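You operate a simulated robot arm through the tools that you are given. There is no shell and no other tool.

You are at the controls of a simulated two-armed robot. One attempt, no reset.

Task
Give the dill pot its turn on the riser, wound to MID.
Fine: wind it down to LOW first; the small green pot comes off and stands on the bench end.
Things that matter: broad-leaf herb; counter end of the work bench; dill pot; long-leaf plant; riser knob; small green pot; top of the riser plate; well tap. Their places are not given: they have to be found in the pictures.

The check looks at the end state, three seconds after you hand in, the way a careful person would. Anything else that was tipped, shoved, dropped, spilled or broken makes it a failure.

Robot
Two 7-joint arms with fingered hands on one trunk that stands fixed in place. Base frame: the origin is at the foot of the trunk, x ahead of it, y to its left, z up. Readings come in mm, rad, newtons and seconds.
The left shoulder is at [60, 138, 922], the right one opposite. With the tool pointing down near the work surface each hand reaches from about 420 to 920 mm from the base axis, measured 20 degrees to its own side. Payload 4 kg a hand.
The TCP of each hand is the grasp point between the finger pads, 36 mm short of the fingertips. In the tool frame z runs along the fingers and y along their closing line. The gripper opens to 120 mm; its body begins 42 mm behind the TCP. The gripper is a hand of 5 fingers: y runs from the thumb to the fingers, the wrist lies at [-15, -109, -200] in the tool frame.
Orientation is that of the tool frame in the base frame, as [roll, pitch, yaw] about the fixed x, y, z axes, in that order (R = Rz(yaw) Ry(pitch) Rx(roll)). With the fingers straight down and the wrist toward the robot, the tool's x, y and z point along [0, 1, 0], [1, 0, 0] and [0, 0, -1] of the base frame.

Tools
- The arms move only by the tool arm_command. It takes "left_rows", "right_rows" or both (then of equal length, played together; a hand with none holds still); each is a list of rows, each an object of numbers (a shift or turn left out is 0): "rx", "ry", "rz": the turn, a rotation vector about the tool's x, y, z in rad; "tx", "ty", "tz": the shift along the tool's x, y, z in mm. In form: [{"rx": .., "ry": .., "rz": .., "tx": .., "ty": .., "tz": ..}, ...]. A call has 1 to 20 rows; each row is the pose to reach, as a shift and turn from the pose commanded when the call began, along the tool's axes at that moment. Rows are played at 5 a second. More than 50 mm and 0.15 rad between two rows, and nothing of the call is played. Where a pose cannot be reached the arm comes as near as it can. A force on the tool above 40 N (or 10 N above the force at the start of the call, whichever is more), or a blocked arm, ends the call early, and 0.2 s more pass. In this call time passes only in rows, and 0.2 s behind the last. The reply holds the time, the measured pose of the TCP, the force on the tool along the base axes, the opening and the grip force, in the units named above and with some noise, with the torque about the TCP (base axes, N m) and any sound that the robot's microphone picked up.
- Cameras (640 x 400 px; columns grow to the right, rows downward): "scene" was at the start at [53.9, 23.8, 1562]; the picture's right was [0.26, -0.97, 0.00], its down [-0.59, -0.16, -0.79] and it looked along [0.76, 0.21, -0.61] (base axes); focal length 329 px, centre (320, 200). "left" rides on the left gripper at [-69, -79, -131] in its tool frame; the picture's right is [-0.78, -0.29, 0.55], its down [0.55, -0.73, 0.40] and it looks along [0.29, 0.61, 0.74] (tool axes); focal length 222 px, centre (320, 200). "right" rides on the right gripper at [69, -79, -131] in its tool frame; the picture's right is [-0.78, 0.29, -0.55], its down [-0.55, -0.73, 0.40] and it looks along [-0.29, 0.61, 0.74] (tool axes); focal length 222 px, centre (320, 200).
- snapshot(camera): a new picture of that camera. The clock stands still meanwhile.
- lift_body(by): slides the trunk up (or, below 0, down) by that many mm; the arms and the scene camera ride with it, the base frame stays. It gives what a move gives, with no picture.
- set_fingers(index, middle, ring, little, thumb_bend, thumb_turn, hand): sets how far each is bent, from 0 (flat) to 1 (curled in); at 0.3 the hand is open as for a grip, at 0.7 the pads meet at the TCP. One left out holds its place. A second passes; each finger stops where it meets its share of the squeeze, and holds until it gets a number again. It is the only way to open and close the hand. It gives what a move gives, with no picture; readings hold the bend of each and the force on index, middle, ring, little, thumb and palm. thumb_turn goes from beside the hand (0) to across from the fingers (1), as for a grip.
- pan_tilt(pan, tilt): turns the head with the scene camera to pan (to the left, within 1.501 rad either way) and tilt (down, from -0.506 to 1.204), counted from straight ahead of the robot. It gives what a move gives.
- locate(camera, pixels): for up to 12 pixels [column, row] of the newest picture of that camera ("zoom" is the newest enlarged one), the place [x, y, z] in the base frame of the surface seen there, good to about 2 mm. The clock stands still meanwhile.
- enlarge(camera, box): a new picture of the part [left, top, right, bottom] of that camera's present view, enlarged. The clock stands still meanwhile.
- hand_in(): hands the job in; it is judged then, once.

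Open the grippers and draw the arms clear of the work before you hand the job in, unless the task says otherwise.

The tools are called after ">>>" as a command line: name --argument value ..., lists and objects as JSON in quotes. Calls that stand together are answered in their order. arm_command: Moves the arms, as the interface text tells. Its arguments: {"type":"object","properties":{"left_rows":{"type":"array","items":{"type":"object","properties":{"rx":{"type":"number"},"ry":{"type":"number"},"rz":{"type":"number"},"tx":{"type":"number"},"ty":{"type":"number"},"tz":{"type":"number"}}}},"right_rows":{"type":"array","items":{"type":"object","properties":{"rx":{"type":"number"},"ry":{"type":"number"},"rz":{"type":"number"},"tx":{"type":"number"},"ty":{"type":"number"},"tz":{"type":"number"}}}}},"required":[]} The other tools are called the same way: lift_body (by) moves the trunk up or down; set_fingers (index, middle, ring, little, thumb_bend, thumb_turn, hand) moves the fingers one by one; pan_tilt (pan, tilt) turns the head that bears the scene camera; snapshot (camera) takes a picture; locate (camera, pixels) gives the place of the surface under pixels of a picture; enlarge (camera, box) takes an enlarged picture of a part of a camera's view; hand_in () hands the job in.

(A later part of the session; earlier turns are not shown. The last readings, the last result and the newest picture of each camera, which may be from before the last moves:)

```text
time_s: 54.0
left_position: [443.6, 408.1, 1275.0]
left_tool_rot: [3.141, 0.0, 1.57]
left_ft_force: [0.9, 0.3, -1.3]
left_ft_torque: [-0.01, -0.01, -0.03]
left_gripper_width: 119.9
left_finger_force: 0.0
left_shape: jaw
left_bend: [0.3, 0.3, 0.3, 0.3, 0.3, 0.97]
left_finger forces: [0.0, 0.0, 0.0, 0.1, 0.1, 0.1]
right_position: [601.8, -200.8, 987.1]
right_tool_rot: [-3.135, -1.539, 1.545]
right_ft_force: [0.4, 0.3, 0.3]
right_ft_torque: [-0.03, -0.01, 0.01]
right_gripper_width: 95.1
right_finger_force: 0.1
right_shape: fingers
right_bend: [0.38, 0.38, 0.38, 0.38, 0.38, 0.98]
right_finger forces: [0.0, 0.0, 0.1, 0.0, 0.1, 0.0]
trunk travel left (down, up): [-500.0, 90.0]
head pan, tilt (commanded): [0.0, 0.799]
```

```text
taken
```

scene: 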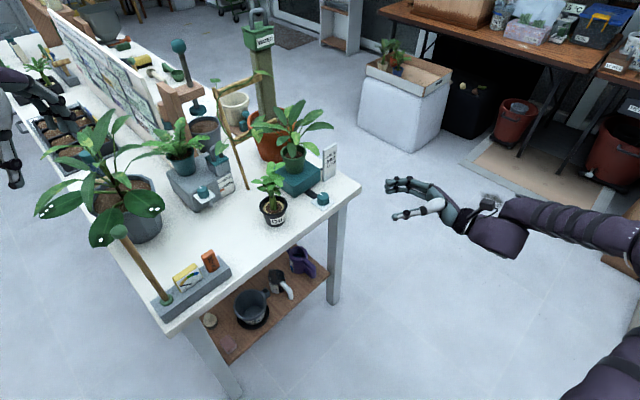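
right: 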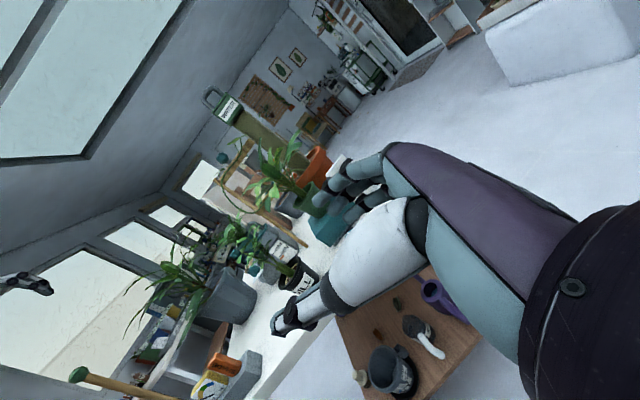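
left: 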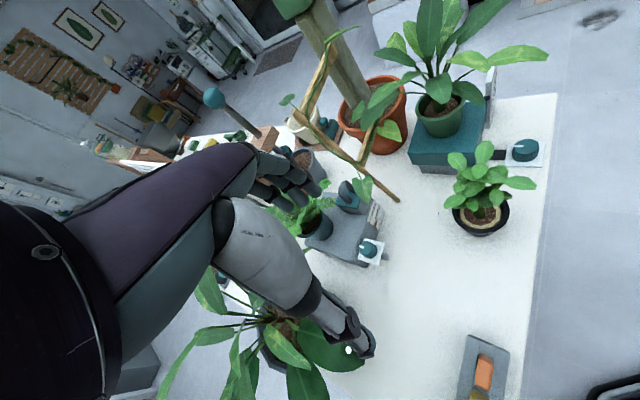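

The hand is now level, pointing left, with the thumb near and the fingers far. I zoom on it and measure finger and thumb positions.

>>> enlarge --camera "scene" --box '[375, 160, 545, 265]'

>>> locate --camera "zoom" --pixels '[[48, 90], [60, 110], [45, 125], [80, 85], [120, 95], [165, 130], [70, 215], [130, 195], [200, 180], [250, 190], [290, 230], [350, 280]]'

```text
3.76 times, centred on (460, 212) of scene
```

zoom: 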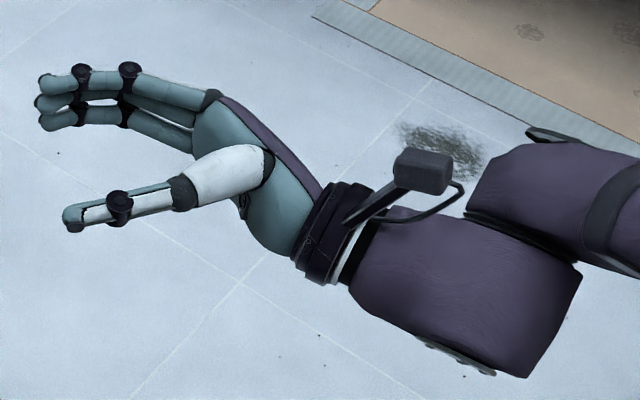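

```text
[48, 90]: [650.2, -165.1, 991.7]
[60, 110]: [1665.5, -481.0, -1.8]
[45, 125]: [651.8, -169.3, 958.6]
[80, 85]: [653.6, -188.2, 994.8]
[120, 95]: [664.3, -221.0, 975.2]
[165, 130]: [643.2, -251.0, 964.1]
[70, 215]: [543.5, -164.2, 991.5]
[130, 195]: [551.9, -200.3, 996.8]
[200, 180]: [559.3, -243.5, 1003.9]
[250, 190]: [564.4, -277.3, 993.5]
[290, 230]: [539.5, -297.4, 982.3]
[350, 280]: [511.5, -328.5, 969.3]
```

I zoom further on the fingertips to count them and find the lowest finger.

>>> enlarge --camera "scene" --box '[380, 170, 450, 215]'

>>> locate --camera "zoom" --pixels '[[70, 80], [60, 135], [70, 190], [150, 175], [200, 60], [220, 180], [330, 220], [300, 200], [350, 110], [400, 170], [120, 85], [120, 135]]'

```text
8.89 times, centred on (415, 192) of scene
```

zoom: 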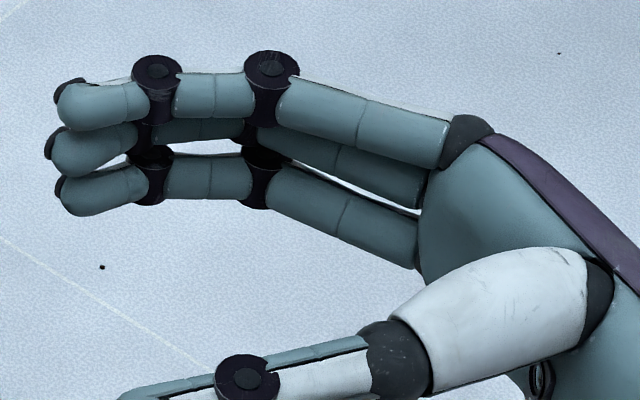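

```text
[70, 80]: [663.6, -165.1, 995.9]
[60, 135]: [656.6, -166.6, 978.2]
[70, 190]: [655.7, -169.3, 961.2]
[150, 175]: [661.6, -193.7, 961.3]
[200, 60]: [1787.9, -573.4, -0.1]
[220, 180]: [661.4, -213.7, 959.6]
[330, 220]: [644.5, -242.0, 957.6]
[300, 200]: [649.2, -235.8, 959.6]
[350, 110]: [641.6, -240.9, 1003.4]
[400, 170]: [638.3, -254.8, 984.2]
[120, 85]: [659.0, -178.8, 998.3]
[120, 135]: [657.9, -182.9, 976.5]
```

Only three fingers are visible in line; I check on the left hand whether a fourth finger is hidden, since it matters for clearance below.

>>> pan_tilt --pan 0.7 --tilt 0.6

>>> snapshot --camera "scene"

>>> enlarge --camera "scene" --box '[230, 100, 480, 280]'

>>> snapshot --camera "left"

```text
time_s: 55.1
left_position: [444.2, 408.8, 1274.0]
left_tool_rot: [3.141, 0.0, 1.572]
left_ft_force: [1.0, 0.8, 1.5]
left_ft_torque: [0.03, 0.02, 0.01]
left_gripper_width: 119.8
left_finger_force: 0.0
left_shape: jaw
left_bend: [0.3, 0.3, 0.3, 0.3, 0.3, 0.97]
left_finger forces: [0.1, 0.0, 0.0, 0.0, 0.0, 0.0]
right_position: [601.5, -201.0, 986.0]
right_tool_rot: [-3.139, -1.538, 1.549]
right_ft_force: [-0.3, -0.7, -0.3]
right_ft_torque: [0.01, 0.01, -0.01]
right_gripper_width: 95.3
right_finger_force: 0.0
right_shape: fingers
right_bend: [0.38, 0.38, 0.38, 0.38, 0.38, 0.98]
right_finger forces: [0.0, 0.0, 0.0, 0.0, 0.0, 0.1]
trunk travel left (down, up): [-500.0, 90.0]
head pan, tilt (commanded): [0.7, 0.6]
```

```text
taken
```

scene: 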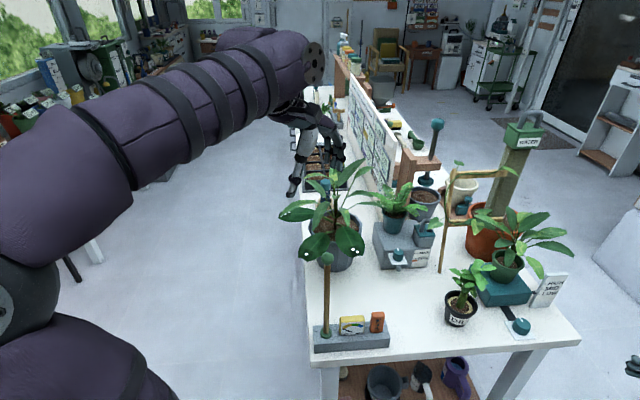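

```text
2.22 times, centred on (355, 190) of scene
```

zoom: 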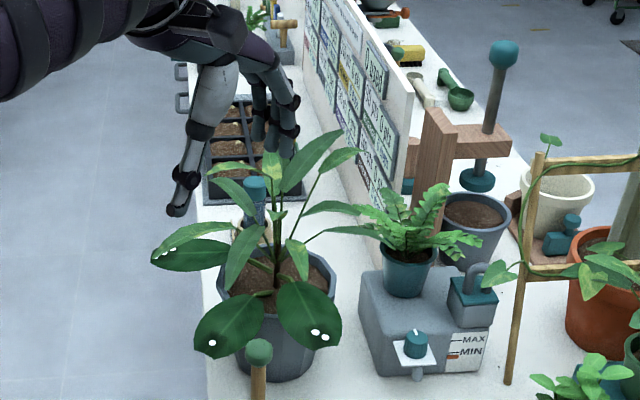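

```text
taken
```

left: 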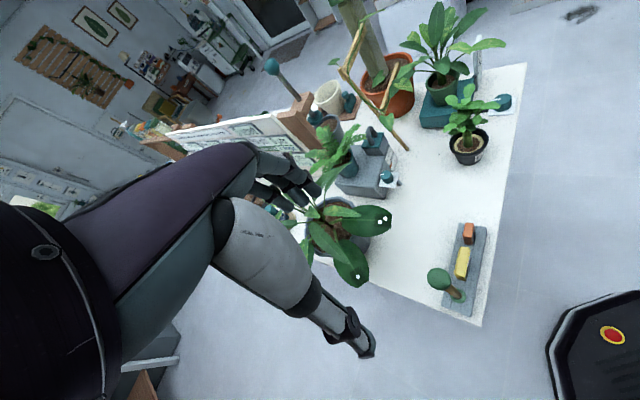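

To see a possibly hidden little finger, I roll the right hand by 0.6 rad about its pointing axis in free space and look.

>>> arm_command --right_rows '[{"rz": 0.15}, {"rz": 0.3}, {"rz": 0.45}, {"rz": 0.6}]'

>>> pan_tilt --pan -0.2 --tilt 0.7

>>> snapshot --camera "scene"

>>> enlarge --camera "scene" --box '[280, 150, 420, 260]'

```text
time_s: 56.1
left_position: [443.4, 408.2, 1274.1]
left_tool_rot: [3.141, 0.001, 1.569]
left_ft_force: [0.0, 0.0, 0.5]
left_ft_torque: [-0.03, 0.0, -0.03]
left_gripper_width: 119.9
left_finger_force: 0.1
left_shape: jaw
left_bend: [0.3, 0.3, 0.3, 0.3, 0.3, 0.97]
left_finger forces: [0.0, 0.0, 0.0, 0.0, 0.0, 0.0]
right_position: [601.6, -200.6, 986.5]
right_tool_rot: [-1.628, -0.968, 0.027]
right_ft_force: [0.5, 0.0, -0.3]
right_ft_torque: [0.01, -0.02, -0.01]
right_gripper_width: 95.4
right_finger_force: 0.0
right_shape: fingers
right_bend: [0.38, 0.38, 0.38, 0.38, 0.38, 0.98]
right_finger forces: [0.1, 0.1, 0.0, 0.1, 0.0, 0.0]
trunk travel left (down, up): [-500.0, 90.0]
head pan, tilt (commanded): [0.7, 0.6]
```

```text
time_s: 57.3
left_position: [443.4, 407.1, 1275.8]
left_tool_rot: [-3.141, 0.0, 1.572]
left_ft_force: [-0.4, -0.5, 0.2]
left_ft_torque: [-0.03, -0.02, -0.03]
left_gripper_width: 119.9
left_finger_force: 0.1
left_shape: jaw
left_bend: [0.3, 0.3, 0.3, 0.3, 0.3, 0.97]
left_finger forces: [0.0, 0.0, 0.0, 0.0, 0.1, 0.1]
right_position: [600.7, -200.1, 986.3]
right_tool_rot: [-1.627, -0.971, 0.028]
right_ft_force: [0.4, -0.9, -0.5]
right_ft_torque: [0.01, 0.0, 0.01]
right_gripper_width: 95.2
right_finger_force: 0.0
right_shape: fingers
right_bend: [0.38, 0.38, 0.38, 0.38, 0.38, 0.98]
right_finger forces: [0.1, 0.0, 0.1, 0.0, 0.0, 0.0]
trunk travel left (down, up): [-500.0, 90.0]
head pan, tilt (commanded): [-0.201, 0.7]
```

```text
taken
```

scene: 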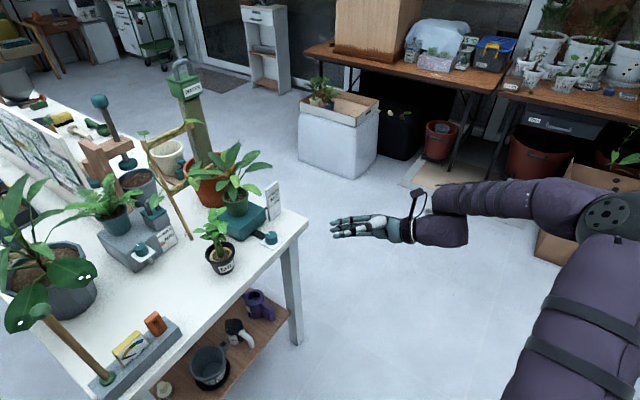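

```text
3.64 times, centred on (350, 205) of scene
```

zoom: 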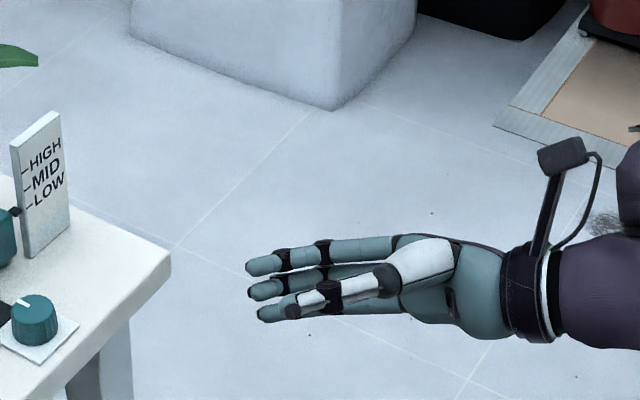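

Only three fingers and the thumb exist in reality, so the lowest finger (ring) is about 33 mm below the TCP. I roll back to level.

>>> arm_command --right_rows '[{"rz": -0.15}, {"rz": -0.3}, {"rz": -0.45}, {"rz": -0.6}]'

>>> arm_command --right_rows '[{"rx": -0.14}, {"rx": -0.28}, {"rx": -0.42}, {"rx": -0.56}, {"rx": -0.7}, {"rx": -0.85}]'

>>> snapshot --camera "scene"

```text
time_s: 58.3
left_position: [443.9, 406.8, 1274.6]
left_tool_rot: [3.141, 0.0, 1.571]
left_ft_force: [0.6, -0.1, 0.1]
left_ft_torque: [0.03, 0.0, 0.0]
left_gripper_width: 120.0
left_finger_force: 0.0
left_shape: jaw
left_bend: [0.3, 0.3, 0.3, 0.3, 0.3, 0.97]
left_finger forces: [0.0, 0.1, 0.0, 0.0, 0.0, 0.1]
right_position: [601.0, -201.3, 985.6]
right_tool_rot: [3.107, -1.54, 1.586]
right_ft_force: [0.0, 0.1, 0.1]
right_ft_torque: [-0.01, -0.02, 0.01]
right_gripper_width: 95.1
right_finger_force: 0.1
right_shape: fingers
right_bend: [0.38, 0.38, 0.38, 0.38, 0.38, 0.98]
right_finger forces: [0.0, 0.0, 0.0, 0.0, 0.0, 0.0]
trunk travel left (down, up): [-500.0, 90.0]
head pan, tilt (commanded): [-0.201, 0.7]
```

```text
time_s: 59.7
left_position: [443.2, 409.4, 1274.4]
left_tool_rot: [-3.141, 0.0, 1.573]
left_ft_force: [-0.3, 0.9, 0.1]
left_ft_torque: [0.01, 0.02, 0.0]
left_gripper_width: 119.9
left_finger_force: 0.1
left_shape: jaw
left_bend: [0.3, 0.3, 0.3, 0.3, 0.3, 0.97]
left_finger forces: [0.0, 0.1, 0.0, 0.0, 0.1, 0.1]
right_position: [601.8, -200.7, 986.9]
right_tool_rot: [2.282, -1.537, 1.557]
right_ft_force: [0.2, 0.3, 0.5]
right_ft_torque: [0.05, -0.01, 0.0]
right_gripper_width: 95.5
right_finger_force: 0.0
right_shape: fingers
right_bend: [0.38, 0.38, 0.38, 0.38, 0.38, 0.98]
right_finger forces: [0.0, 0.0, 0.0, 0.1, 0.0, 0.1]
trunk travel left (down, up): [-500.0, 90.0]
head pan, tilt (commanded): [-0.201, 0.7]
```

```text
taken
```

scene: 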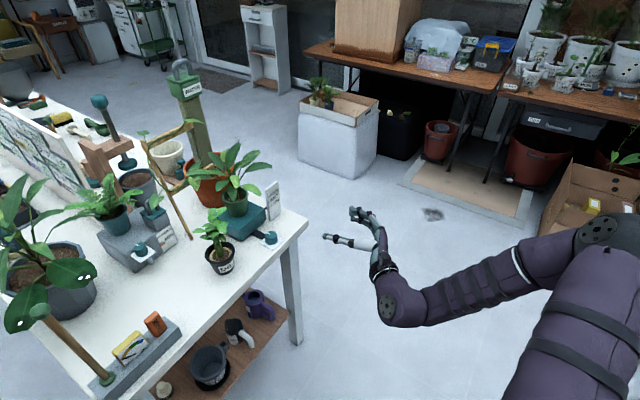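

The hand is level with approach direction (0.77,0.64,−0.02). I move it to a pre-grasp place at about (755,−6,910), 130 mm before the green pot and above the knob.

>>> arm_command --right_rows '[{"tx": 0, "ty": -8, "tz": 35}, {"tx": -5, "ty": -16, "tz": 70}, {"tx": -15, "ty": -24, "tz": 105}, {"tx": -30, "ty": -32, "tz": 140}, {"tx": -45, "ty": -40, "tz": 175}, {"tx": -58, "ty": -47, "tz": 210}, {"tx": -70, "ty": -53, "tz": 235}]'

>>> pan_tilt --pan 0.1 --tilt 0.8

>>> enlarge --camera "scene" --box '[240, 80, 420, 220]'

>>> snapshot --camera "right"

```text
time_s: 61.3
left_position: [443.6, 407.8, 1274.3]
left_tool_rot: [3.14, -0.001, 1.572]
left_ft_force: [0.3, 0.3, -0.4]
left_ft_torque: [0.0, 0.0, 0.01]
left_gripper_width: 119.6
left_finger_force: 0.0
left_shape: jaw
left_bend: [0.3, 0.3, 0.3, 0.3, 0.3, 0.97]
left_finger forces: [0.0, 0.1, 0.0, 0.1, 0.1, 0.0]
right_position: [745.9, -13.5, 911.1]
right_tool_rot: [2.281, -1.539, 1.561]
right_ft_force: [-0.7, -0.2, 0.5]
right_ft_torque: [-0.01, -0.01, 0.01]
right_gripper_width: 95.3
right_finger_force: 0.1
right_shape: fingers
right_bend: [0.38, 0.38, 0.38, 0.38, 0.38, 0.98]
right_finger forces: [0.1, 0.0, 0.0, 0.0, 0.0, 0.1]
trunk travel left (down, up): [-500.0, 90.0]
head pan, tilt (commanded): [-0.201, 0.7]
```

```text
time_s: 62.1
left_position: [442.3, 409.0, 1275.4]
left_tool_rot: [3.141, 0.002, 1.571]
left_ft_force: [0.9, -0.8, -0.1]
left_ft_torque: [-0.02, 0.04, -0.02]
left_gripper_width: 119.5
left_finger_force: 0.0
left_shape: jaw
left_bend: [0.3, 0.3, 0.3, 0.3, 0.3, 0.97]
left_finger forces: [0.0, 0.1, 0.1, 0.1, 0.0, 0.0]
right_position: [745.5, -13.0, 910.8]
right_tool_rot: [2.337, -1.539, 1.506]
right_ft_force: [0.4, -0.3, -0.8]
right_ft_torque: [0.01, -0.01, 0.0]
right_gripper_width: 95.6
right_finger_force: 0.1
right_shape: fingers
right_bend: [0.38, 0.38, 0.38, 0.38, 0.38, 0.98]
right_finger forces: [0.0, 0.0, 0.1, 0.1, 0.1, 0.1]
trunk travel left (down, up): [-500.0, 90.0]
head pan, tilt (commanded): [0.099, 0.799]
```

```text
2.86 times, centred on (330, 150) of scene
```

zoom: 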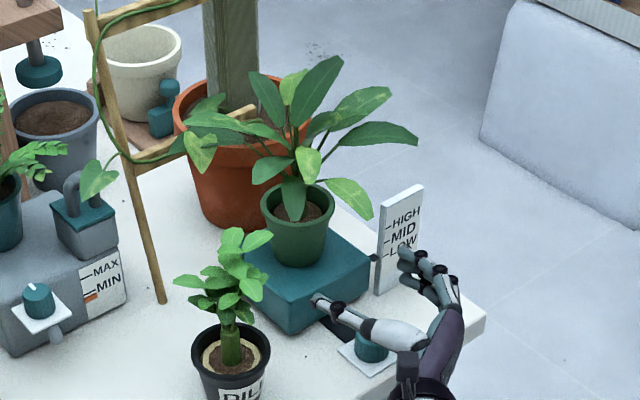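

```text
taken
```

right: 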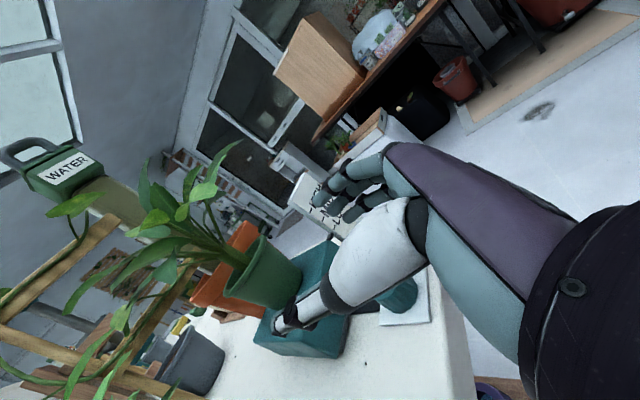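

The hand is before the riser. I check finger and thumb positions against the scale and the pot.

>>> enlarge --camera "scene" --box '[305, 130, 415, 215]'

>>> locate --camera "zoom" --pixels '[[367, 205], [385, 215], [425, 255], [440, 235], [205, 300], [240, 300], [330, 235], [352, 235], [170, 190], [100, 130], [290, 350], [395, 330]]'

```text
4.71 times, centred on (360, 172) of scene
```

zoom: 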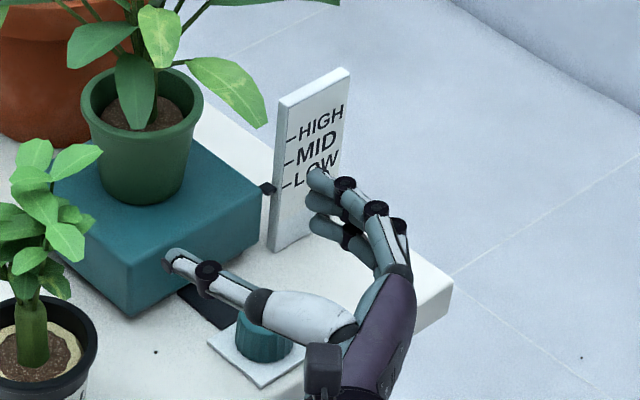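

```text
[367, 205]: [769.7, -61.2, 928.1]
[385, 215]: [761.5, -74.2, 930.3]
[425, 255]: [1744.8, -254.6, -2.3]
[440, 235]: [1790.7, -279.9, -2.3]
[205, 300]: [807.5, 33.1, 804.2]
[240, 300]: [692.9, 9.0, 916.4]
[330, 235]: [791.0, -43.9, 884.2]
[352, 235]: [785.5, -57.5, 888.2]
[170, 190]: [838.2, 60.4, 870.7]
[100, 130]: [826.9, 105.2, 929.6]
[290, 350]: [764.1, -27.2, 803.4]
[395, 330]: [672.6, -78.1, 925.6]
```

The finger's outer side would pass only ~5 mm from the scale corner. I check the dill's leaf extents before choosing a slightly smaller approach angle.

>>> locate --camera "zoom" --pixels '[[98, 153], [88, 222], [68, 252], [55, 290], [75, 160], [60, 235], [97, 320], [172, 262], [185, 275], [210, 270], [300, 300], [318, 180]]'

>>> locate --camera "zoom" --pixels '[[376, 208], [345, 188], [400, 225], [407, 262], [380, 165], [372, 250], [350, 225], [340, 200], [270, 310], [330, 340], [320, 370], [262, 190]]'

```text
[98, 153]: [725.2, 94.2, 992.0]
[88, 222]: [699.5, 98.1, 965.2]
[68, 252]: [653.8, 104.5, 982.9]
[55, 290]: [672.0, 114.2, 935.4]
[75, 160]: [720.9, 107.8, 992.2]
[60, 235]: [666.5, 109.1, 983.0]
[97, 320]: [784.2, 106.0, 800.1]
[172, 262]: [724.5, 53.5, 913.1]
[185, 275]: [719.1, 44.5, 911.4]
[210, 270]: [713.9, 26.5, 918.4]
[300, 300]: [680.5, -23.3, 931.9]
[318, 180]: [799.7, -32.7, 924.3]
```

```text
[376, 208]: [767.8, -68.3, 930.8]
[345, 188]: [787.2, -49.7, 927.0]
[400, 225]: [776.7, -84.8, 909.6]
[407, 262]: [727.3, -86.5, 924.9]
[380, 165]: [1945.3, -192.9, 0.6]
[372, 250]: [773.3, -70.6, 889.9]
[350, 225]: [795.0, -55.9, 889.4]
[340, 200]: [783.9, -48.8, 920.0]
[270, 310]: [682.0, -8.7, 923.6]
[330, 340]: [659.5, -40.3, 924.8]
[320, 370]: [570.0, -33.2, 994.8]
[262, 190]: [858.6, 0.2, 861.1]
```

Dill leaves stay at y≥94 above z≈935, and the scale's left edge is at about (861..867,−15..−8). I turn the hand slightly (to 35°), narrow the opening to ~90 mm, and line up on a path that keeps ~8 mm from the scale and ~13 mm from the dill.

>>> set_fingers --hand "right" --index 0.4 --middle 0.4 --ring 0.4 --little 0.4 --thumb_bend 0.4

>>> arm_command --right_rows '[{"rx": -0.05, "tx": -1, "ty": -7, "tz": 4}, {"rx": -0.09, "tx": -2.4, "ty": -14.7, "tz": 7.6}]'

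>>> enlarge --camera "scene" --box '[305, 130, 415, 215]'

>>> snapshot --camera "left"

```text
time_s: 63.1
left_position: [442.2, 408.5, 1274.3]
left_tool_rot: [-3.14, 0.0, 1.57]
left_ft_force: [0.5, 0.8, 0.3]
left_ft_torque: [0.03, 0.02, 0.01]
left_gripper_width: 119.7
left_finger_force: 0.1
left_shape: jaw
left_bend: [0.3, 0.3, 0.3, 0.3, 0.3, 0.97]
left_finger forces: [0.0, 0.0, 0.0, 0.0, 0.0, 0.1]
right_position: [745.0, -11.9, 912.6]
right_tool_rot: [2.322, -1.54, 1.522]
right_ft_force: [0.7, 0.7, 0.2]
right_ft_torque: [-0.01, 0.04, -0.02]
right_gripper_width: 90.5
right_finger_force: 0.0
right_shape: fingers
right_bend: [0.4, 0.4, 0.4, 0.4, 0.4, 0.99]
right_finger forces: [0.1, 0.0, 0.0, 0.0, 0.1, 0.0]
trunk travel left (down, up): [-500.0, 90.0]
head pan, tilt (commanded): [0.099, 0.799]
```

```text
time_s: 63.7
left_position: [443.5, 407.8, 1274.4]
left_tool_rot: [3.142, 0.001, 1.573]
left_ft_force: [0.7, 0.1, -0.5]
left_ft_torque: [0.0, 0.01, 0.0]
left_gripper_width: 120.3
left_finger_force: 0.1
left_shape: jaw
left_bend: [0.3, 0.3, 0.3, 0.3, 0.3, 0.97]
left_finger forces: [0.1, 0.0, 0.0, 0.0, 0.1, 0.0]
right_position: [743.8, 4.3, 908.3]
right_tool_rot: [2.143, -1.541, 1.608]
right_ft_force: [0.0, 0.0, -0.6]
right_ft_torque: [0.0, -0.01, 0.05]
right_gripper_width: 90.4
right_finger_force: 0.1
right_shape: fingers
right_bend: [0.4, 0.4, 0.4, 0.4, 0.4, 0.99]
right_finger forces: [0.0, 0.1, 0.1, 0.0, 0.0, 0.0]
trunk travel left (down, up): [-500.0, 90.0]
head pan, tilt (commanded): [0.099, 0.799]
```

```text
4.71 times, centred on (360, 172) of scene
```

zoom: 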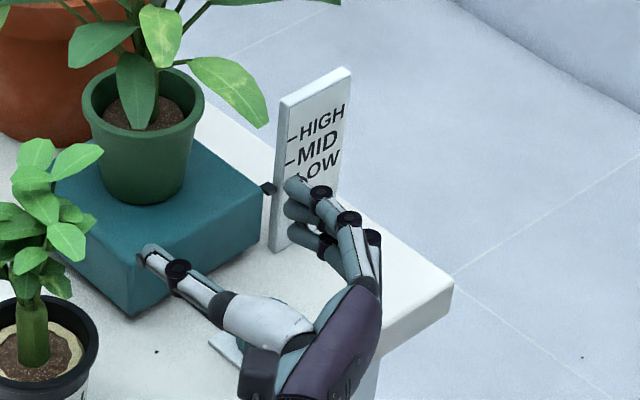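

```text
taken
```

left: 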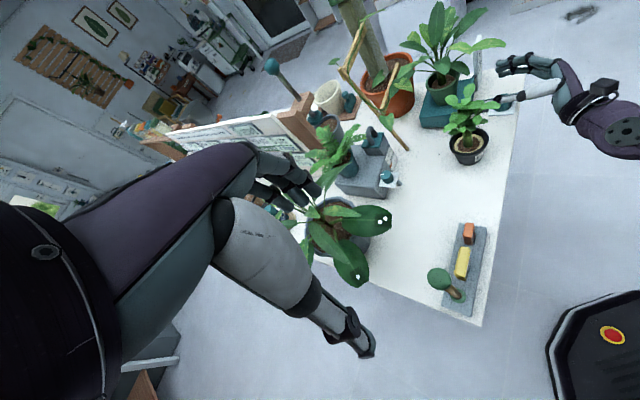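

Aligned at (743.8,4.3,908.3), yaw 35°. I advance 75 mm along the approach in small steps, then check.

>>> arm_command --right_rows '[{"tx": 0.3, "tz": 15}, {"tx": 0.5, "tz": 30}, {"tx": 0.8, "tz": 45}, {"tx": 1, "tz": 60}, {"tx": 1.3, "tz": 75}]'

>>> enlarge --camera "scene" --box '[305, 110, 415, 205]'

>>> enlarge --camera "left" --box '[400, 20, 580, 180]'

>>> snapshot --camera "right"

```text
time_s: 64.9
left_position: [442.8, 408.2, 1275.3]
left_tool_rot: [-3.141, -0.001, 1.572]
left_ft_force: [0.5, 0.9, 0.2]
left_ft_torque: [0.0, -0.03, 0.05]
left_gripper_width: 119.8
left_finger_force: 0.1
left_shape: jaw
left_bend: [0.3, 0.3, 0.3, 0.3, 0.3, 0.97]
left_finger forces: [0.0, 0.0, 0.0, 0.0, 0.0, 0.0]
right_position: [805.7, 47.8, 909.6]
right_tool_rot: [2.174, -1.54, 1.577]
right_ft_force: [-1.6, 0.1, 1.1]
right_ft_torque: [-0.01, 0.0, -0.02]
right_gripper_width: 90.0
right_finger_force: 0.7
right_shape: fingers
right_bend: [0.4, 0.4, 0.4, 0.4, 0.4, 0.99]
right_finger forces: [0.0, 0.1, 0.0, 0.6, 0.0, 0.1]
trunk travel left (down, up): [-500.0, 90.0]
head pan, tilt (commanded): [0.099, 0.799]
```

```text
4.21 times, centred on (360, 158) of scene
```

zoom: 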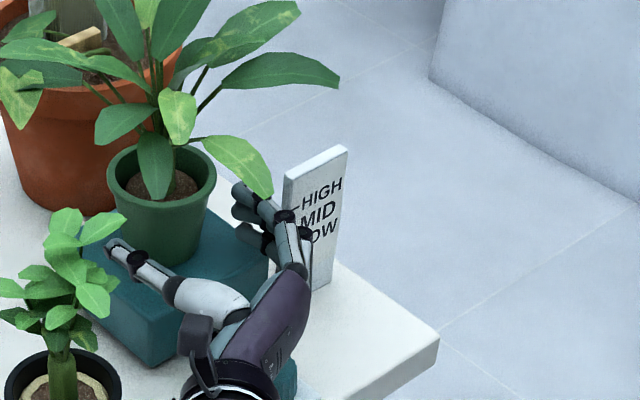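

```text
2.50 times, centred on (490, 100) of left
```

zoom: 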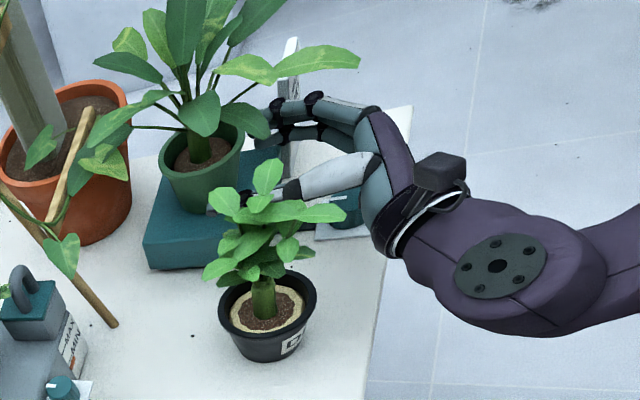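

```text
taken
```

right: 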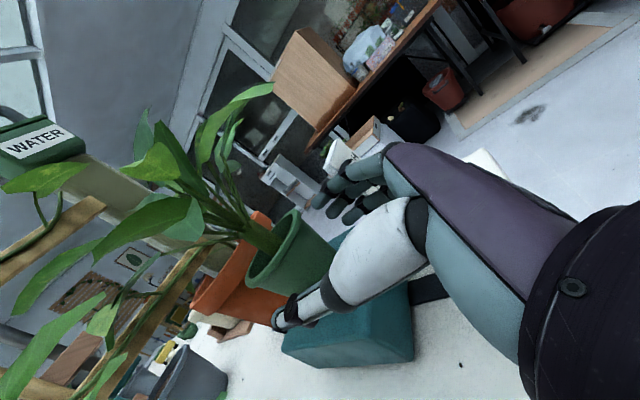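

The little finger reads 0.6 N: it does exist about 50 mm below the TCP and touches the plate edge. I back off 6 mm and raise the hand to z≈922.

>>> arm_command --right_rows '[{"tz": -6}, {"tz": -6, "tx": 8}, {"tz": -6, "tx": 14}]'

>>> enlarge --camera "scene" --box '[320, 120, 390, 190]'

>>> locate --camera "zoom" --pixels '[[175, 180], [225, 180], [265, 185], [140, 330], [150, 60], [200, 250], [300, 110], [320, 120], [305, 190], [320, 250]]'

```text
time_s: 65.7
left_position: [443.5, 408.6, 1274.1]
left_tool_rot: [3.141, 0.001, 1.572]
left_ft_force: [-0.3, 0.7, -0.2]
left_ft_torque: [0.03, 0.0, 0.0]
left_gripper_width: 119.9
left_finger_force: 0.0
left_shape: jaw
left_bend: [0.3, 0.3, 0.3, 0.3, 0.3, 0.97]
left_finger forces: [0.0, 0.0, 0.0, 0.0, 0.0, 0.1]
right_position: [802.1, 45.4, 922.5]
right_tool_rot: [2.237, -1.54, 1.516]
right_ft_force: [-0.6, 0.0, -0.4]
right_ft_torque: [0.01, 0.0, -0.03]
right_gripper_width: 90.1
right_finger_force: 0.0
right_shape: fingers
right_bend: [0.4, 0.4, 0.4, 0.4, 0.4, 0.99]
right_finger forces: [0.1, 0.0, 0.1, 0.1, 0.0, 0.0]
trunk travel left (down, up): [-500.0, 90.0]
head pan, tilt (commanded): [0.099, 0.799]
```

```text
5.71 times, centred on (355, 155) of scene
```

zoom: 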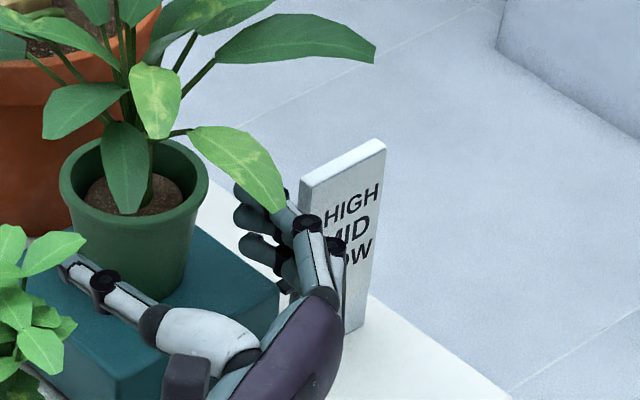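

```text
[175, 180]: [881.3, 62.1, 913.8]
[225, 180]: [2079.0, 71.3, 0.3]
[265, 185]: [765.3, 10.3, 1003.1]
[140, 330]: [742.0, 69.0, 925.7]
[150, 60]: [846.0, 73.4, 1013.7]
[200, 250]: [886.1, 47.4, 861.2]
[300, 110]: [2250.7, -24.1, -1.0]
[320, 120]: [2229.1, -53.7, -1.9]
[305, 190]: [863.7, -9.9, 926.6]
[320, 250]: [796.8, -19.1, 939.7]
```

No contact now (TCP (802,45,922.5)); the scale edge is about 8 mm outside the fingers' path. I advance the last 60 mm gently.

>>> arm_command --right_rows '[{"tz": 10}, {"tz": 20}, {"tz": 30}, {"tz": 40}, {"tz": 50}]'

>>> enlarge --camera "scene" --box '[320, 120, 390, 190]'

>>> snapshot --camera "right"

>>> enlarge --camera "left" --box '[400, 20, 580, 180]'

```text
time_s: 66.9
left_position: [442.8, 408.5, 1275.0]
left_tool_rot: [-3.141, 0.0, 1.57]
left_ft_force: [-0.1, -0.7, 1.5]
left_ft_torque: [-0.01, 0.0, -0.01]
left_gripper_width: 119.7
left_finger_force: 0.1
left_shape: jaw
left_bend: [0.3, 0.3, 0.3, 0.3, 0.3, 0.97]
left_finger forces: [0.0, 0.0, 0.0, 0.0, 0.0, 0.1]
right_position: [841.4, 73.7, 921.8]
right_tool_rot: [2.237, -1.541, 1.516]
right_ft_force: [-0.5, -0.6, -0.3]
right_ft_torque: [0.01, -0.03, -0.02]
right_gripper_width: 90.3
right_finger_force: 0.1
right_shape: fingers
right_bend: [0.4, 0.4, 0.4, 0.4, 0.4, 0.99]
right_finger forces: [0.0, 0.0, 0.0, 0.0, 0.0, 0.0]
trunk travel left (down, up): [-500.0, 90.0]
head pan, tilt (commanded): [0.099, 0.799]
```

```text
5.71 times, centred on (355, 155) of scene
```

zoom: 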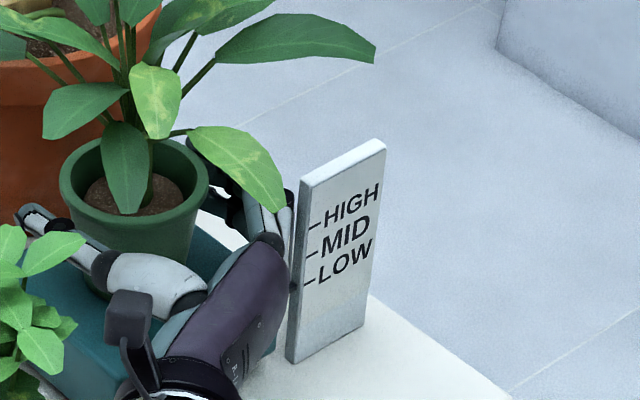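

```text
taken
```

right: 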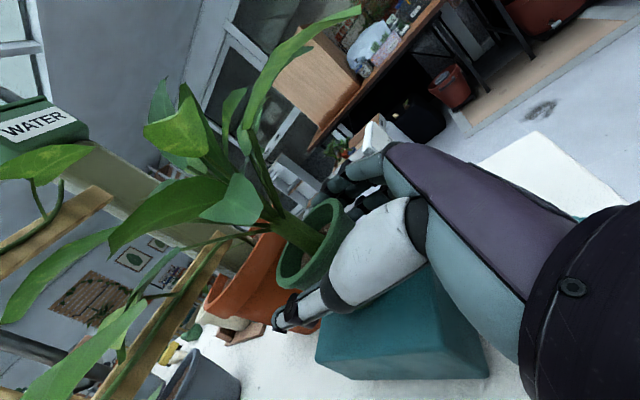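

```text
2.50 times, centred on (490, 100) of left
```

zoom: 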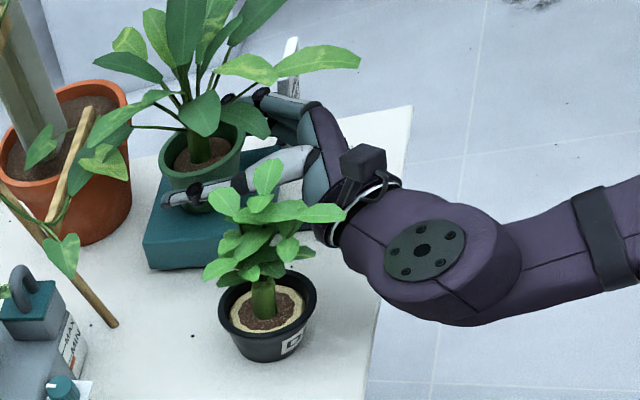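

The fingers straddle the pot without touching. I advance 10 mm more and then close gently in a first stage.

>>> arm_command --right_rows '[{"tz": 5}, {"tz": 10}]'

>>> set_fingers --hand "right" --index 0.48 --middle 0.5 --ring 0.48 --little 0.44 --thumb_bend 0.52

>>> enlarge --camera "scene" --box '[310, 110, 390, 190]'

```text
time_s: 67.5
left_position: [443.7, 408.2, 1274.5]
left_tool_rot: [-3.14, 0.001, 1.572]
left_ft_force: [-0.3, -0.6, 0.3]
left_ft_torque: [-0.01, 0.02, 0.02]
left_gripper_width: 119.8
left_finger_force: 0.1
left_shape: jaw
left_bend: [0.3, 0.3, 0.3, 0.3, 0.3, 0.97]
left_finger forces: [0.0, 0.0, 0.0, 0.0, 0.1, 0.0]
right_position: [847.5, 79.0, 921.1]
right_tool_rot: [2.175, -1.54, 1.576]
right_ft_force: [-0.4, 0.1, -0.3]
right_ft_torque: [-0.01, -0.01, 0.03]
right_gripper_width: 90.3
right_finger_force: 0.3
right_shape: fingers
right_bend: [0.4, 0.4, 0.4, 0.4, 0.4, 0.99]
right_finger forces: [0.1, 0.1, 0.0, 0.0, 0.0, 0.0]
trunk travel left (down, up): [-500.0, 90.0]
head pan, tilt (commanded): [0.099, 0.799]
```

```text
time_s: 68.5
left_position: [443.1, 408.6, 1275.2]
left_tool_rot: [-3.141, 0.0, 1.571]
left_ft_force: [0.2, -0.4, -0.6]
left_ft_torque: [-0.01, -0.01, 0.01]
left_gripper_width: 119.5
left_finger_force: 0.0
left_shape: jaw
left_bend: [0.3, 0.3, 0.3, 0.3, 0.3, 0.97]
left_finger forces: [0.1, 0.1, 0.0, 0.1, 0.0, 0.0]
right_position: [849.5, 80.2, 922.0]
right_tool_rot: [2.18, -1.54, 1.575]
right_ft_force: [0.1, 0.2, 0.5]
right_ft_torque: [0.01, -0.03, -0.03]
right_gripper_width: 66.3
right_finger_force: 3.2
right_shape: fingers
right_bend: [0.47, 0.49, 0.48, 0.44, 0.5, 1.0]
right_finger forces: [2.3, 1.0, 0.1, 0.1, 3.4, 0.0]
trunk travel left (down, up): [-500.0, 90.0]
head pan, tilt (commanded): [0.099, 0.799]
```

```text
5.00 times, centred on (350, 150) of scene
```

zoom: 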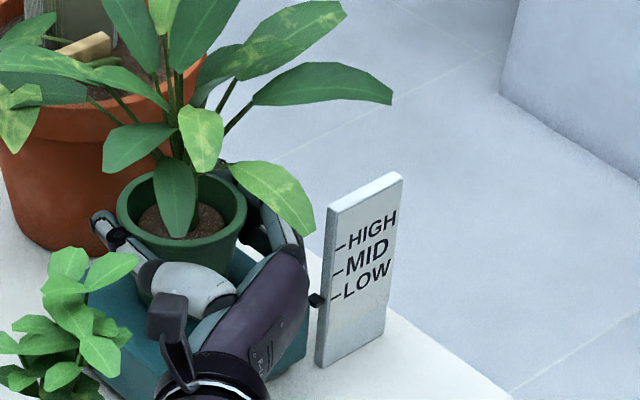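

First contact: index 2.3 N, middle 1.0 N, thumb 3.4 N. I tighten the grip.

>>> set_fingers --hand "right" --index 0.58 --middle 0.58 --ring 0.56 --little 0.48 --thumb_bend 0.66

>>> enlarge --camera "scene" --box '[310, 110, 390, 190]'

```text
time_s: 69.5
left_position: [443.2, 409.1, 1274.7]
left_tool_rot: [3.141, -0.002, 1.571]
left_ft_force: [0.8, 0.5, 0.5]
left_ft_torque: [0.03, 0.0, 0.0]
left_gripper_width: 119.9
left_finger_force: 0.0
left_shape: jaw
left_bend: [0.3, 0.3, 0.3, 0.3, 0.3, 0.97]
left_finger forces: [0.0, 0.0, 0.1, 0.0, 0.0, 0.0]
right_position: [849.0, 79.9, 921.4]
right_tool_rot: [2.214, -1.542, 1.54]
right_ft_force: [-0.6, 0.2, 0.0]
right_ft_torque: [-0.06, -0.02, 0.0]
right_gripper_width: 62.0
right_finger_force: 20.7
right_shape: fingers
right_bend: [0.5, 0.53, 0.53, 0.48, 0.56, 1.0]
right_finger forces: [11.6, 5.4, 3.6, 0.0, 20.4, 0.0]
trunk travel left (down, up): [-500.0, 90.0]
head pan, tilt (commanded): [0.099, 0.799]
```

```text
5.00 times, centred on (350, 150) of scene
```

zoom: 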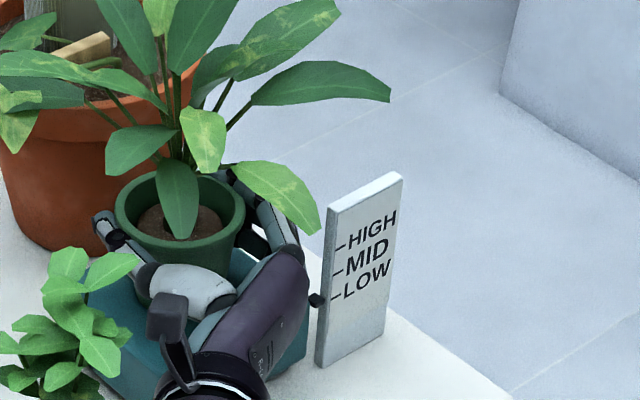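

A firm grip now (thumb 20 N against 11.6/5.4/3.6 N), the pot still upright. I lift 12 mm as a test.

>>> arm_command --right_rows '[{"tx": 4}, {"tx": 8}, {"tx": 12}]'

>>> enlarge --camera "scene" --box '[310, 110, 390, 190]'

>>> enlarge --camera "left" --box '[400, 20, 580, 180]'

```text
time_s: 70.3
left_position: [443.2, 407.8, 1275.5]
left_tool_rot: [3.14, -0.001, 1.57]
left_ft_force: [0.1, 0.0, 0.0]
left_ft_torque: [-0.04, 0.01, -0.02]
left_gripper_width: 120.0
left_finger_force: 0.0
left_shape: jaw
left_bend: [0.3, 0.3, 0.3, 0.3, 0.3, 0.97]
left_finger forces: [0.0, 0.1, 0.0, 0.1, 0.0, 0.0]
right_position: [848.4, 79.0, 933.8]
right_tool_rot: [2.163, -1.542, 1.589]
right_ft_force: [0.8, -0.2, -1.9]
right_ft_torque: [-0.01, 0.0, -0.02]
right_gripper_width: 62.1
right_finger_force: 20.6
right_shape: fingers
right_bend: [0.5, 0.53, 0.53, 0.48, 0.56, 1.0]
right_finger forces: [11.6, 5.5, 3.7, 0.1, 20.5, 0.0]
trunk travel left (down, up): [-500.0, 90.0]
head pan, tilt (commanded): [0.099, 0.799]
```

```text
5.00 times, centred on (350, 150) of scene
```

zoom: 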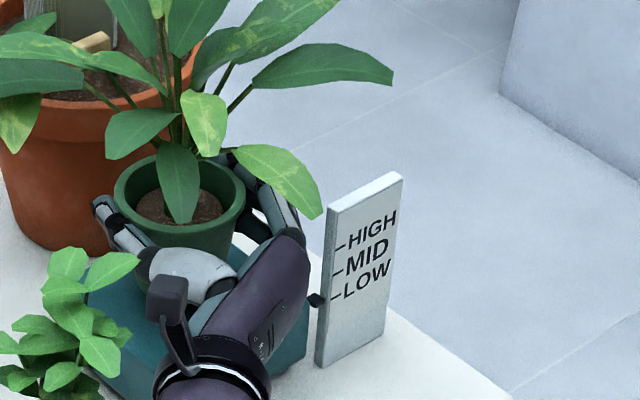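

```text
2.50 times, centred on (490, 100) of left
```

zoom: 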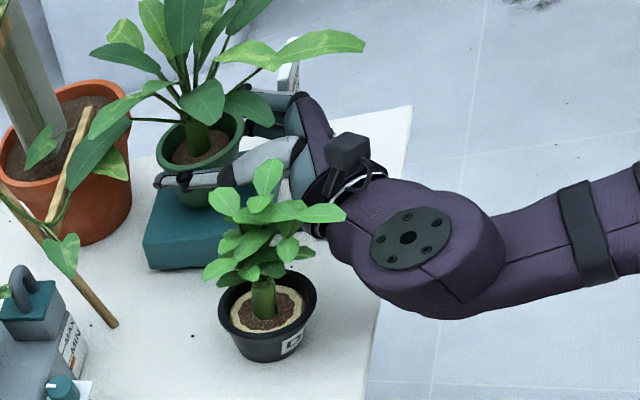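

The pot came up cleanly, weight about 2 N, upright. I query the lower outline of the hand in the left view for bench clearance later, then lift on.

>>> locate --camera "zoom" --pixels '[[308, 232], [320, 235], [330, 240], [345, 262], [375, 290], [400, 310], [300, 170], [275, 150], [345, 150], [290, 190], [296, 200], [310, 215]]'

>>> arm_command --right_rows '[{"tx": 15}, {"tx": 30}, {"tx": 50}, {"tx": 70}, {"tx": 90}, {"tx": 110}, {"tx": 130}, {"tx": 150}, {"tx": 165}]'

>>> snapshot --camera "scene"

>>> snapshot --camera "left"

```text
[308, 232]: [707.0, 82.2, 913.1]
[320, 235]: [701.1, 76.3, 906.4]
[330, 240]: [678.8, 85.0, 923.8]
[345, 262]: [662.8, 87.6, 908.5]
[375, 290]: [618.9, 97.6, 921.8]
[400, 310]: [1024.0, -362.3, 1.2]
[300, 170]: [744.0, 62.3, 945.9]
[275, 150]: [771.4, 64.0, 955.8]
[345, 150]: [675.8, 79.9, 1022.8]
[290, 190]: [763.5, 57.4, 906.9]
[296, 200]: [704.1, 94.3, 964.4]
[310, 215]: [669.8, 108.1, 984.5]
```

```text
time_s: 72.3
left_position: [443.9, 408.7, 1275.6]
left_tool_rot: [-3.141, -0.001, 1.571]
left_ft_force: [-0.1, 0.0, 0.1]
left_ft_torque: [0.03, -0.03, 0.0]
left_gripper_width: 119.9
left_finger_force: 0.1
left_shape: jaw
left_bend: [0.3, 0.3, 0.3, 0.3, 0.3, 0.97]
left_finger forces: [0.0, 0.1, 0.1, 0.1, 0.0, 0.0]
right_position: [859.8, 82.4, 1062.5]
right_tool_rot: [0.911, -1.52, 2.849]
right_ft_force: [-0.4, -1.1, -1.2]
right_ft_torque: [-0.04, -0.01, 0.01]
right_gripper_width: 61.8
right_finger_force: 20.5
right_shape: fingers
right_bend: [0.5, 0.53, 0.53, 0.48, 0.56, 1.0]
right_finger forces: [11.6, 5.5, 3.8, 0.0, 20.5, 0.1]
right hand out of reach, approached as far as the arm can: row 6, 7, 8, 9
trunk travel left (down, up): [-500.0, 90.0]
head pan, tilt (commanded): [0.099, 0.799]
```

```text
taken
```

scene: 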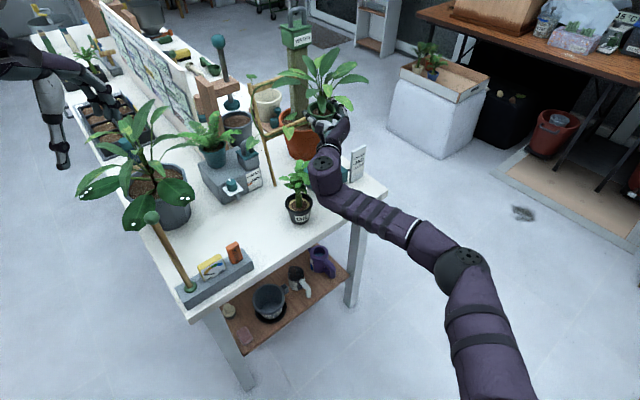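

```text
taken
```

left: 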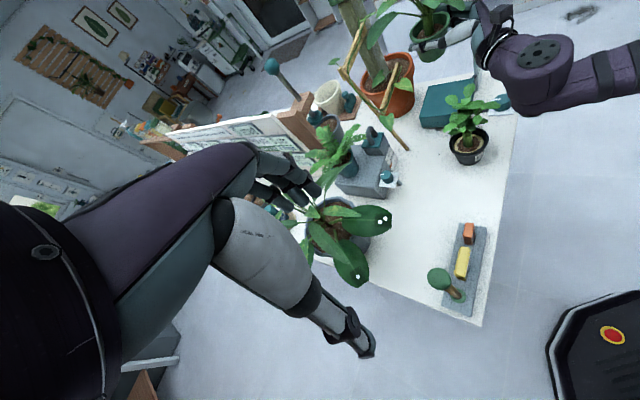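

The arm reached its limit at (860,82,1062) with the pot safely held and level. I pull it back toward the robot a little to get it into reach.

>>> arm_command --right_rows '[{"tx": -9, "tz": -15}, {"tx": -18, "tz": -30}, {"tx": -27, "tz": -45}, {"tx": -36, "tz": -60}]'

>>> enlarge --camera "scene" --box '[240, 40, 420, 220]'

```text
time_s: 73.3
left_position: [443.5, 408.0, 1274.7]
left_tool_rot: [-3.141, 0.0, 1.571]
left_ft_force: [-0.6, -0.3, 0.1]
left_ft_torque: [0.0, -0.02, -0.01]
left_gripper_width: 120.0
left_finger_force: 0.0
left_shape: jaw
left_bend: [0.3, 0.3, 0.3, 0.3, 0.3, 0.97]
left_finger forces: [0.0, 0.1, 0.0, 0.0, 0.1, 0.0]
right_position: [812.3, 47.5, 1024.1]
right_tool_rot: [0.883, -1.521, 2.875]
right_ft_force: [-0.8, 0.7, -1.5]
right_ft_torque: [-0.01, 0.02, 0.0]
right_gripper_width: 61.7
right_finger_force: 21.0
right_shape: fingers
right_bend: [0.5, 0.53, 0.53, 0.48, 0.56, 1.0]
right_finger forces: [11.6, 5.5, 3.7, 0.0, 20.4, 0.1]
trunk travel left (down, up): [-500.0, 90.0]
head pan, tilt (commanded): [0.099, 0.799]
```

```text
2.22 times, centred on (330, 130) of scene
```

zoom: 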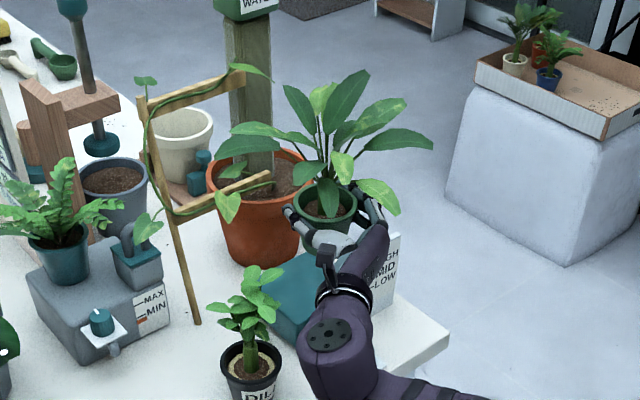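

The pot is at (812,47,1024), steady. I check obstacle positions near the bench-end spot (broad-leaf leaves, planter, tray, reservoir) in the left view before moving over.

>>> snapshot --camera "left"

>>> locate --camera "left" --pixels '[[388, 218], [366, 283], [368, 245], [385, 190], [398, 183], [360, 195], [487, 228], [468, 225], [440, 275], [430, 200], [455, 215], [420, 240]]'

>>> enlarge --camera "left" --box '[330, 100, 530, 320]'

```text
taken
```

left: 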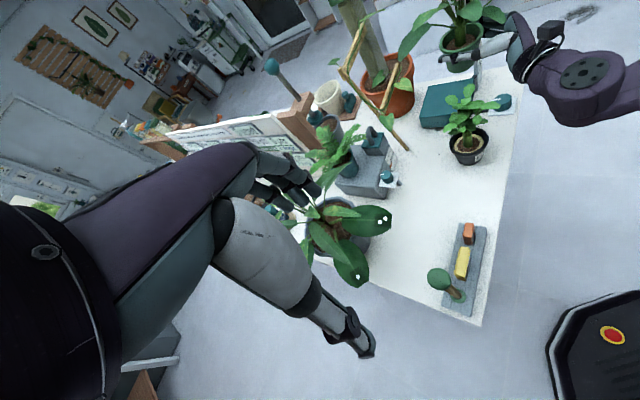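

```text
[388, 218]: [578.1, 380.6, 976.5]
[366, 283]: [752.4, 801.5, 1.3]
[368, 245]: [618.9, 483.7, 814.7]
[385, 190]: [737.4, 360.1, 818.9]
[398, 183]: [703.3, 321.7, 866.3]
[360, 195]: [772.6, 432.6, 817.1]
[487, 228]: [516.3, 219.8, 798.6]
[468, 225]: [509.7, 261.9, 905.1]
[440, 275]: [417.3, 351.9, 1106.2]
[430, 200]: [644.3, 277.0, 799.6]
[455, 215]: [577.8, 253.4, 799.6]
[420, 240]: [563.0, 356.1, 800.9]
```

```text
1.82 times, centred on (430, 210) of left
```

zoom: 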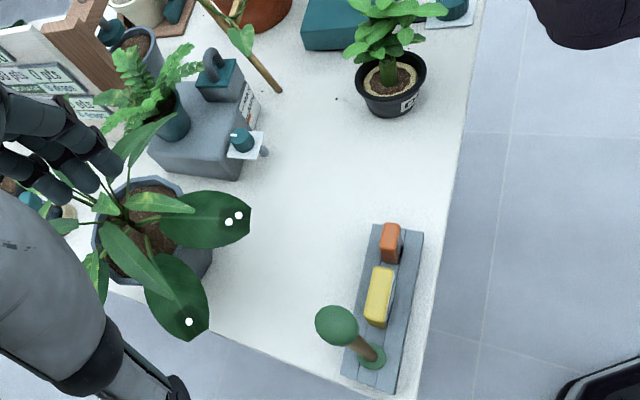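

The free space is around (610,250). I measure the held plant's leaf tips to choose its final rotation and clearance.

>>> enlarge --camera "scene" --box '[240, 40, 420, 220]'

>>> locate --camera "zoom" --pixels '[[221, 131], [430, 143], [287, 90], [365, 75], [402, 104], [398, 210], [328, 212], [296, 177], [318, 87], [325, 185], [355, 190], [345, 160]]'

```text
2.22 times, centred on (330, 130) of scene
```

zoom: 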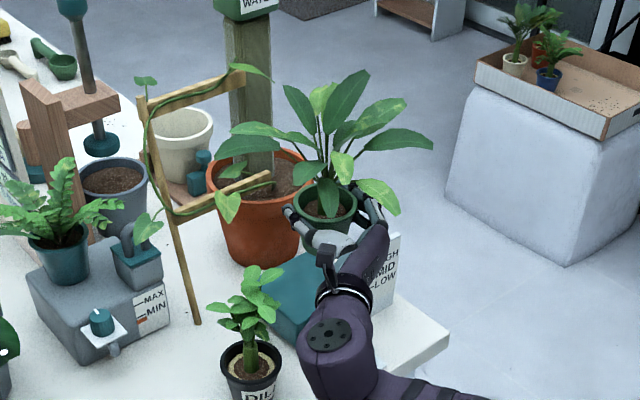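

```text
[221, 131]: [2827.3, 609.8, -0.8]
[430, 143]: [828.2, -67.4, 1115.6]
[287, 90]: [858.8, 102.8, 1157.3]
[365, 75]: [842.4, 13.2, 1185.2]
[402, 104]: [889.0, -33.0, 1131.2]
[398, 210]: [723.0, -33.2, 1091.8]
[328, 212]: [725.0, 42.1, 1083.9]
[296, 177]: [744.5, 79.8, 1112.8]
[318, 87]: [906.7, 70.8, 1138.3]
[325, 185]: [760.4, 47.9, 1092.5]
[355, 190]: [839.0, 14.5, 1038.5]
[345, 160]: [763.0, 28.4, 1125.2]
```

Leaves start at about 120 mm above the pot base and reach ~130 mm out; with a final hand yaw of about 80° the gap between leaves faces the dill. I raise the trunk 70 mm to carry the pot over the dill plant.

>>> lift_body --by 70

>>> snapshot --camera "scene"

```text
time_s: 74.3
left_position: [443.0, 408.4, 1344.9]
left_tool_rot: [-3.142, -0.001, 1.57]
left_ft_force: [0.8, 0.3, 0.2]
left_ft_torque: [0.0, 0.0, 0.01]
left_gripper_width: 119.8
left_finger_force: 0.0
left_shape: jaw
left_bend: [0.3, 0.3, 0.3, 0.3, 0.3, 0.97]
left_finger forces: [0.0, 0.0, 0.0, 0.1, 0.0, 0.0]
right_position: [812.3, 48.0, 1092.8]
right_tool_rot: [0.914, -1.521, 2.844]
right_ft_force: [0.1, 0.4, -1.1]
right_ft_torque: [0.03, 0.0, -0.01]
right_gripper_width: 61.9
right_finger_force: 20.9
right_shape: fingers
right_bend: [0.5, 0.53, 0.53, 0.48, 0.56, 1.0]
right_finger forces: [11.5, 5.5, 3.8, 0.0, 20.4, 0.1]
trunk travel left (down, up): [-570.0, 20.0]
head pan, tilt (commanded): [0.099, 0.799]
```

```text
taken
```

scene: 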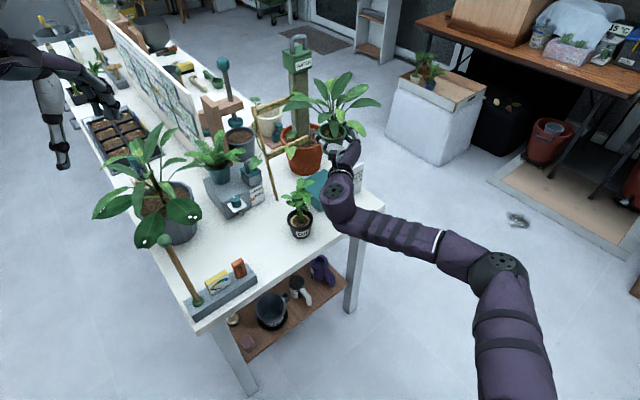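

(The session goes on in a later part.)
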